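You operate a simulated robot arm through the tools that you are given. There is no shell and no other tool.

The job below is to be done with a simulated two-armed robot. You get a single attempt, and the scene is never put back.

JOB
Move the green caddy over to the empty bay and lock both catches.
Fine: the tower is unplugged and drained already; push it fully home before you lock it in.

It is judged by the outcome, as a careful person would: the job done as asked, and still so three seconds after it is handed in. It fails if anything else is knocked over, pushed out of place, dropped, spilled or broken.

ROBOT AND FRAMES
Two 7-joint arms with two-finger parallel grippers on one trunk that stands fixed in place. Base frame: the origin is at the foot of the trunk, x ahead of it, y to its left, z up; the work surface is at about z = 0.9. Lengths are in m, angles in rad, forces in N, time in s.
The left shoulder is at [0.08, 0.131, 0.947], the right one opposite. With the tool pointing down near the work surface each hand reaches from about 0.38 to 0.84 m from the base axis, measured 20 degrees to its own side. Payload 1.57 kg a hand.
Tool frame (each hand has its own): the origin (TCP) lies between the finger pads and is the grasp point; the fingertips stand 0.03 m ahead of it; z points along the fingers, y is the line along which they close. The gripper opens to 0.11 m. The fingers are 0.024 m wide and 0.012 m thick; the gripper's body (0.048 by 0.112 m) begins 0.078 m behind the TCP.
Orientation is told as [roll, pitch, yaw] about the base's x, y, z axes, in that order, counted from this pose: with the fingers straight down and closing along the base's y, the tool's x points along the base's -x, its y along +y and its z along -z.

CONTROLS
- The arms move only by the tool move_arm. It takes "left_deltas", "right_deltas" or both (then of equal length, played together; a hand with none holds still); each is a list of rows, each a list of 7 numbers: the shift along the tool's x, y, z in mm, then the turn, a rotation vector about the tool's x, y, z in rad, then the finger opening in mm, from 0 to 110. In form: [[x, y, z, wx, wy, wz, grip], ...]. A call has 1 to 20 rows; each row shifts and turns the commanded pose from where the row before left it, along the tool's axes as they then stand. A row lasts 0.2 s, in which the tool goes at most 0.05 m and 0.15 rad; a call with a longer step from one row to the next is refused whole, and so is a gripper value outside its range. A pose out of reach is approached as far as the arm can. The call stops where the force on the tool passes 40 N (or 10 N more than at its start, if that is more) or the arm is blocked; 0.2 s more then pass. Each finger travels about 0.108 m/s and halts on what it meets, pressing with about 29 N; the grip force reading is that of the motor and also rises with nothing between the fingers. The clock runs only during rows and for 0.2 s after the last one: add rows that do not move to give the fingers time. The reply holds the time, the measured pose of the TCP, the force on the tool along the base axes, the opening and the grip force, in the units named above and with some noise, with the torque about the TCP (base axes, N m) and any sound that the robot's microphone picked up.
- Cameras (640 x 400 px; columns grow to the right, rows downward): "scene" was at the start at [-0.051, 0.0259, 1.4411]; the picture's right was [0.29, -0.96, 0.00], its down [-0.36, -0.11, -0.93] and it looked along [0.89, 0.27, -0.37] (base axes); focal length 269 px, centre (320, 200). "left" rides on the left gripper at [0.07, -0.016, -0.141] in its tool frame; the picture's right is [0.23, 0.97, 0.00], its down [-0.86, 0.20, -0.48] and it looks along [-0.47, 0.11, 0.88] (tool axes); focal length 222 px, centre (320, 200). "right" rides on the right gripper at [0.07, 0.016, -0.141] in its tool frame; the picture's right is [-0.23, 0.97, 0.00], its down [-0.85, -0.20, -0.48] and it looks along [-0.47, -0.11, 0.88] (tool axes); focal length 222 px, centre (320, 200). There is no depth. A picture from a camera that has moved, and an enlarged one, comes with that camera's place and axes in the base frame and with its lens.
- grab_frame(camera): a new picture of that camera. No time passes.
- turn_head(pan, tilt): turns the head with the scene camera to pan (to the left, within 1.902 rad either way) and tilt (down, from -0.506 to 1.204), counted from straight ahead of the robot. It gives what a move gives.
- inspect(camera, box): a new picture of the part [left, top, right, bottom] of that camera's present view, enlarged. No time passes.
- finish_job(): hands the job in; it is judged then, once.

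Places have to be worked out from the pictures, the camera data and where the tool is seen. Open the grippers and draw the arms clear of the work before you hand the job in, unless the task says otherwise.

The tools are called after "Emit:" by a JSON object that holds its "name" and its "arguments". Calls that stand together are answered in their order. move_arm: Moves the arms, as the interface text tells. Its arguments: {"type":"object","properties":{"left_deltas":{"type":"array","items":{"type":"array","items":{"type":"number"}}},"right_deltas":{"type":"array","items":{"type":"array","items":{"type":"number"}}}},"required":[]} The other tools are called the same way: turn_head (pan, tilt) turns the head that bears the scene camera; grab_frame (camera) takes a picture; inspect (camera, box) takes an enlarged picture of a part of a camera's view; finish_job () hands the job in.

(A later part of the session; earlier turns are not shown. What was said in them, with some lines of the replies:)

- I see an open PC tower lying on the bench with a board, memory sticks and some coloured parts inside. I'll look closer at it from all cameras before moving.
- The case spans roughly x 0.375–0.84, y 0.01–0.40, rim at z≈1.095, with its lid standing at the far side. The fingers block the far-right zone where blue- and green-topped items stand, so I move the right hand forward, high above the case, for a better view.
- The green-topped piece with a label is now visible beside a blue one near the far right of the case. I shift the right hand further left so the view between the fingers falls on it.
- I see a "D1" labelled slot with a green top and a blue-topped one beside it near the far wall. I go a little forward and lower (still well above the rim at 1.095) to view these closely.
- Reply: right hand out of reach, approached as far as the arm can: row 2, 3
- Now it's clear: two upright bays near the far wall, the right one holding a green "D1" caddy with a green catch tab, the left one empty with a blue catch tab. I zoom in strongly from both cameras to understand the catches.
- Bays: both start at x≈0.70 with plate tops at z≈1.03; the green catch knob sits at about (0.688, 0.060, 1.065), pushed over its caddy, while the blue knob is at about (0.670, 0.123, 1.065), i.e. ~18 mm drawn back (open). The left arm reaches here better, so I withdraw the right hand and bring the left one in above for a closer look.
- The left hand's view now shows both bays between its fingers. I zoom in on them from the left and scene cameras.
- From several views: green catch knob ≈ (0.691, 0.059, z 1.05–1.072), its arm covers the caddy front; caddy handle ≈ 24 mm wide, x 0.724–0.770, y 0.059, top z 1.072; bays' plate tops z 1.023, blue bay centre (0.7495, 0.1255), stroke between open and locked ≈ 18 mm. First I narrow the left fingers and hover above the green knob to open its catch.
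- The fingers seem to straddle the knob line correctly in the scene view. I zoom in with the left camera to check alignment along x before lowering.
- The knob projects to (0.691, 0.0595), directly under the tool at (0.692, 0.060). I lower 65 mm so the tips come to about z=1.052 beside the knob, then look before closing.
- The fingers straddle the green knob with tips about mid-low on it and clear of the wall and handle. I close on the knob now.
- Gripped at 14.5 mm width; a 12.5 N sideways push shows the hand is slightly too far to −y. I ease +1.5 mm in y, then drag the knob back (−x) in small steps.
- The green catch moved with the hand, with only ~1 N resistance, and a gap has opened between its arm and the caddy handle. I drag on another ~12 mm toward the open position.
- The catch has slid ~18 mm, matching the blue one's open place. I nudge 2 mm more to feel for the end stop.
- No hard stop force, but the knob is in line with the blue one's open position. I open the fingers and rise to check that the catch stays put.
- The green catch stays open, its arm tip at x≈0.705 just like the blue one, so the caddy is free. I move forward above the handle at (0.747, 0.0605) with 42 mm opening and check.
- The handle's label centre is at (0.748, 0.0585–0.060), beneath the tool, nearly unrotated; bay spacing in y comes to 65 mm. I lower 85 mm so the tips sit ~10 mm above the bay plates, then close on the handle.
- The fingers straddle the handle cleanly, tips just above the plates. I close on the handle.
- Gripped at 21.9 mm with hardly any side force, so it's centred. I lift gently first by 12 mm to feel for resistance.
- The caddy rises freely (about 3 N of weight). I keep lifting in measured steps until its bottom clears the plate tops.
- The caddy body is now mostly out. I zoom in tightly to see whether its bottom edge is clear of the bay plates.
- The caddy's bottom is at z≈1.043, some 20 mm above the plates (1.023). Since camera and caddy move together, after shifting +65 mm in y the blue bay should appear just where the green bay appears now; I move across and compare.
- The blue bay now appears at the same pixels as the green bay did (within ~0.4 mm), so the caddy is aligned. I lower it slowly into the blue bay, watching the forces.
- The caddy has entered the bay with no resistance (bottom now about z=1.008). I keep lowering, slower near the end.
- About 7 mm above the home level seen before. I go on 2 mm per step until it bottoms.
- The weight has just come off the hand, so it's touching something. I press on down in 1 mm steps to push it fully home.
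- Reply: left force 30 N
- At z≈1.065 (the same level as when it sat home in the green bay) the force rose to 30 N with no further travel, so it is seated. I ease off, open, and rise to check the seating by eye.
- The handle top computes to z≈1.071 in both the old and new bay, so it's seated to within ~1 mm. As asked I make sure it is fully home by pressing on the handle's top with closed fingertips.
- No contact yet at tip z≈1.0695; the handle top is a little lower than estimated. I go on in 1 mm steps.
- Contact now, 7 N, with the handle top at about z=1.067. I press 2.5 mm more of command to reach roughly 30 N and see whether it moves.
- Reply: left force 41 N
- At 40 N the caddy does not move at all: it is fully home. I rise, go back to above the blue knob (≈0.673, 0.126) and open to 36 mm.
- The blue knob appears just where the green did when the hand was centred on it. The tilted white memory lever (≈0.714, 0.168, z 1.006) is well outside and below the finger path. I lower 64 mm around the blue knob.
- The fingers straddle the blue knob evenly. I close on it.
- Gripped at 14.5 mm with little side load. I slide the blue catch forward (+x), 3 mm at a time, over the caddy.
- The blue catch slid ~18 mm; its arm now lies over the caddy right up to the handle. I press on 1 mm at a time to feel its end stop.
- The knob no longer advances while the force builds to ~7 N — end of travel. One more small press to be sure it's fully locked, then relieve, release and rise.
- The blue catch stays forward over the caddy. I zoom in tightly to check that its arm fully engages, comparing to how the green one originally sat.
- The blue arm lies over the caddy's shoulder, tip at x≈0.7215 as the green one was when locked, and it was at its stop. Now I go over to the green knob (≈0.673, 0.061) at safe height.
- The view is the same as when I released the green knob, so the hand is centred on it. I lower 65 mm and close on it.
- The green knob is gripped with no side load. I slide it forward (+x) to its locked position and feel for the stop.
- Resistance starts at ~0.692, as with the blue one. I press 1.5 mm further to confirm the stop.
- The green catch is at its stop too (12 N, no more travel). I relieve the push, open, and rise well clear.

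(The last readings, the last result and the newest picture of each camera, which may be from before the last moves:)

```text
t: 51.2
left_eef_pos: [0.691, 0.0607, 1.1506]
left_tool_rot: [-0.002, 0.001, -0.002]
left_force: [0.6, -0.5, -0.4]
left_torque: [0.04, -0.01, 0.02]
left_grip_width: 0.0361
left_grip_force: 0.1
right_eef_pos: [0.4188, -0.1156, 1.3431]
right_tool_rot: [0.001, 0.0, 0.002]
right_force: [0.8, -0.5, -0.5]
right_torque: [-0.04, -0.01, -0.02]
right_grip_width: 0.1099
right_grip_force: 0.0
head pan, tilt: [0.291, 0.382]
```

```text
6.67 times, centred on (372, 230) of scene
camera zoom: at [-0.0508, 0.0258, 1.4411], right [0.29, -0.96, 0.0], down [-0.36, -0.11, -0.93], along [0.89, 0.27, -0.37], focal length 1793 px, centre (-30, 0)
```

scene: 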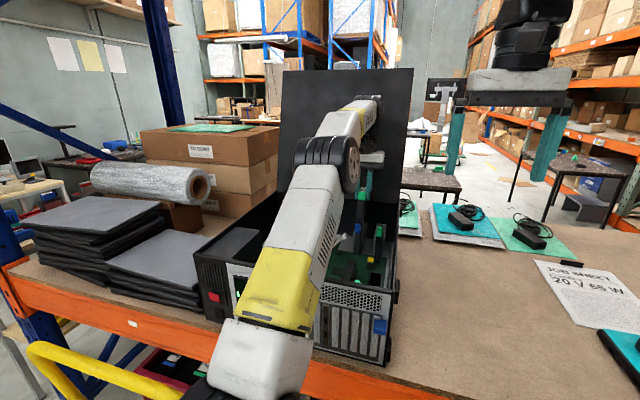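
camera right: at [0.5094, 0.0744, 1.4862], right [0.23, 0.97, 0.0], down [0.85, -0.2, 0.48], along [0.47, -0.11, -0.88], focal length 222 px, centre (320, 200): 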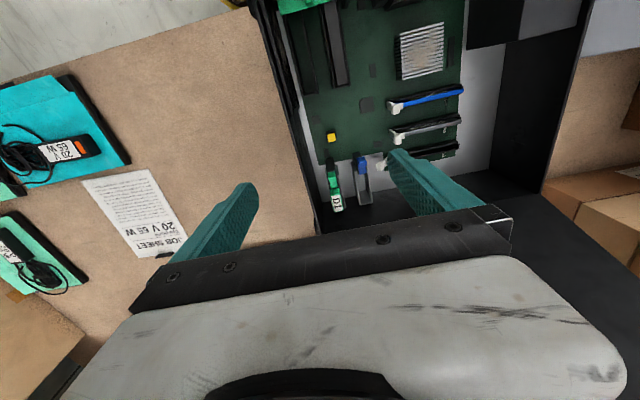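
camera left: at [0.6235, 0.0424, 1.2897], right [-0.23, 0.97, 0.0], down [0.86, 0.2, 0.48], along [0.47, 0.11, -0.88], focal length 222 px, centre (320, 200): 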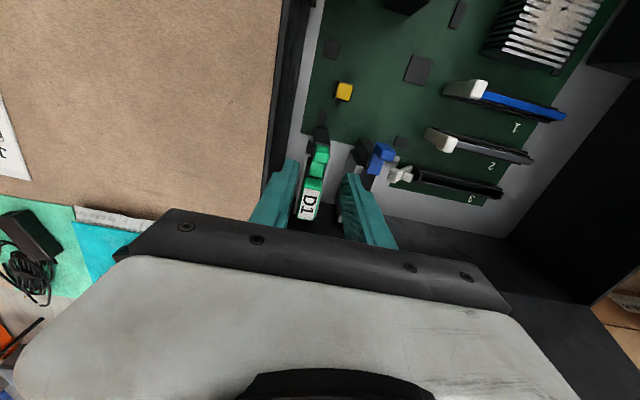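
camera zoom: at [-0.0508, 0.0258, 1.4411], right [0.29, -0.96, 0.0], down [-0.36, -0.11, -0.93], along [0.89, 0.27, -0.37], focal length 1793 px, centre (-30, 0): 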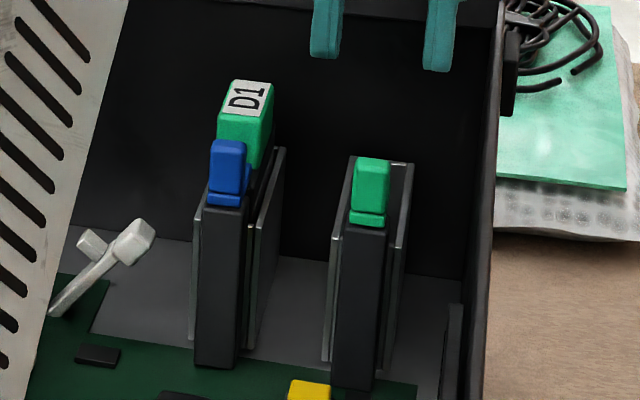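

Both catches now sit in the locked position (the green one at the very pixels where it began) and the caddy is seated in the former empty bay. I withdraw the left arm up and back along its approach path and open its fingers.

Emit:
{"name": "move_arm", "arguments": {"left_deltas": [[5, 0, -30, 0, 0, 0, 36], [10, 15, -30, 0, 0, 0, 36], [10, 20, -30, 0, 0, 0, 60], [40, 20, -20, 0, 0, 0, 90], [40, 20, -20, 0, 0, 0, 110], [40, 20, -20, 0, 0, 0, 110], [40, 20, -20, 0, 0, 0, 110], [40, 20, -20, 0, 0, 0, 110], [40, 20, -20, 0, 0, 0, 110], [40, 20, -20, 0, 0, 0, 110], [30, 15, -20, 0, 0, 0, 110], [0, 0, 0, 0, 0, 0, 110]]}}

Emit:
{"name": "grab_frame", "arguments": {"camera": "scene"}}

Emit:
{"name": "inspect", "arguments": {"camera": "scene", "box": [345, 200, 400, 260]}}

Emit:
{"name": "grab_frame", "arguments": {"camera": "left"}}

```text
t: 53.8
left_eef_pos: [0.3541, 0.2532, 1.3995]
left_tool_rot: [0.001, -0.001, 0.0]
left_force: [-0.5, 0.3, 0.0]
left_torque: [-0.02, 0.04, 0.0]
left_grip_width: 0.1101
left_grip_force: 0.1
right_eef_pos: [0.419, -0.1151, 1.3429]
right_tool_rot: [0.001, -0.001, 0.0]
right_force: [-0.3, -0.2, 0.2]
right_torque: [0.0, -0.01, -0.01]
right_grip_width: 0.1101
right_grip_force: 0.0
head pan, tilt: [0.291, 0.382]
```

```text
taken
```

scene: 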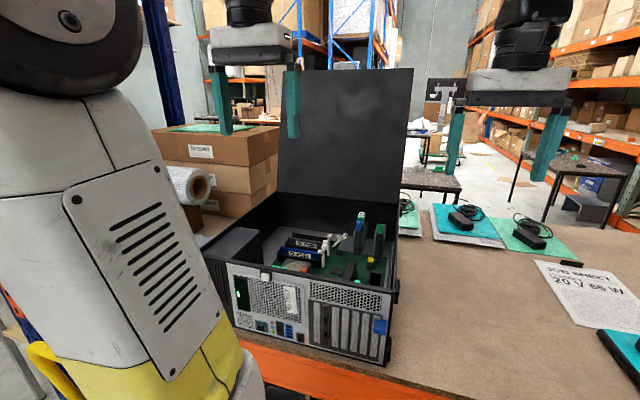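

```text
6.67 times, centred on (372, 230) of scene
camera zoom: at [-0.0511, 0.0259, 1.4411], right [0.29, -0.96, 0.0], down [-0.36, -0.11, -0.93], along [0.89, 0.27, -0.37], focal length 1793 px, centre (-30, 0)
```

zoom: 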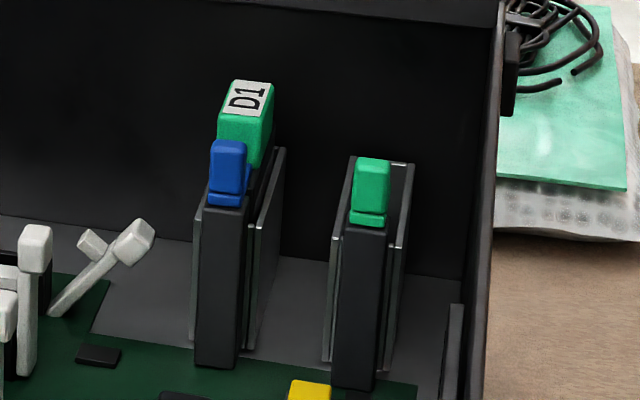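

```text
taken
camera left: at [0.284, 0.2358, 1.5413], right [-0.23, 0.97, 0.0], down [0.86, 0.2, 0.48], along [0.47, 0.11, -0.88], focal length 222 px, centre (320, 200)
```

left: 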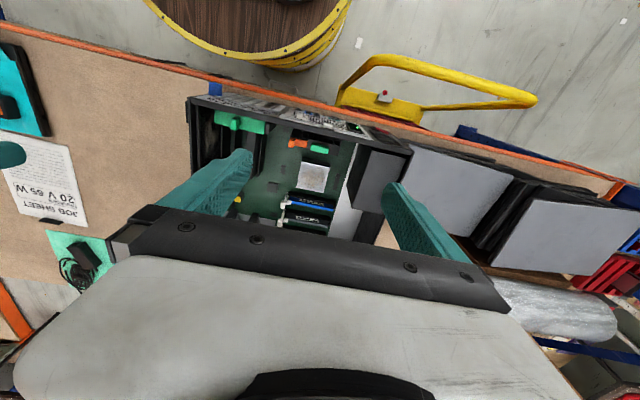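

The scene matches the start apart from the job itself: the D1 caddy sits fully home in the former empty bay, both catches are forward and holding, the grippers are open and both arms are clear. I hand the job in.

Emit:
{"name": "finish_job", "arguments": {}}

```text
The job is handed in.
```

The green D1 caddy is now in the bay that was empty, pushed fully home, with both catches locked.

- **Move:** I slid the green catch open, lifted the caddy out and lowered it into the other bay with no resistance on the way in.
- **Seating:** I pressed the top of the caddy with about 40 N and it did not move. It sits at the same height as it did in its old bay, to within about 1 mm.
- **Catches:** I took "both catches" to mean the blue one on the caddy's new bay and the green one on the bay it left. Both are slid forward to their end stops, and the blue one holds the caddy down.

The final pictures show nothing else moved or disturbed. Both grippers are open and both arms are clear of the tower.
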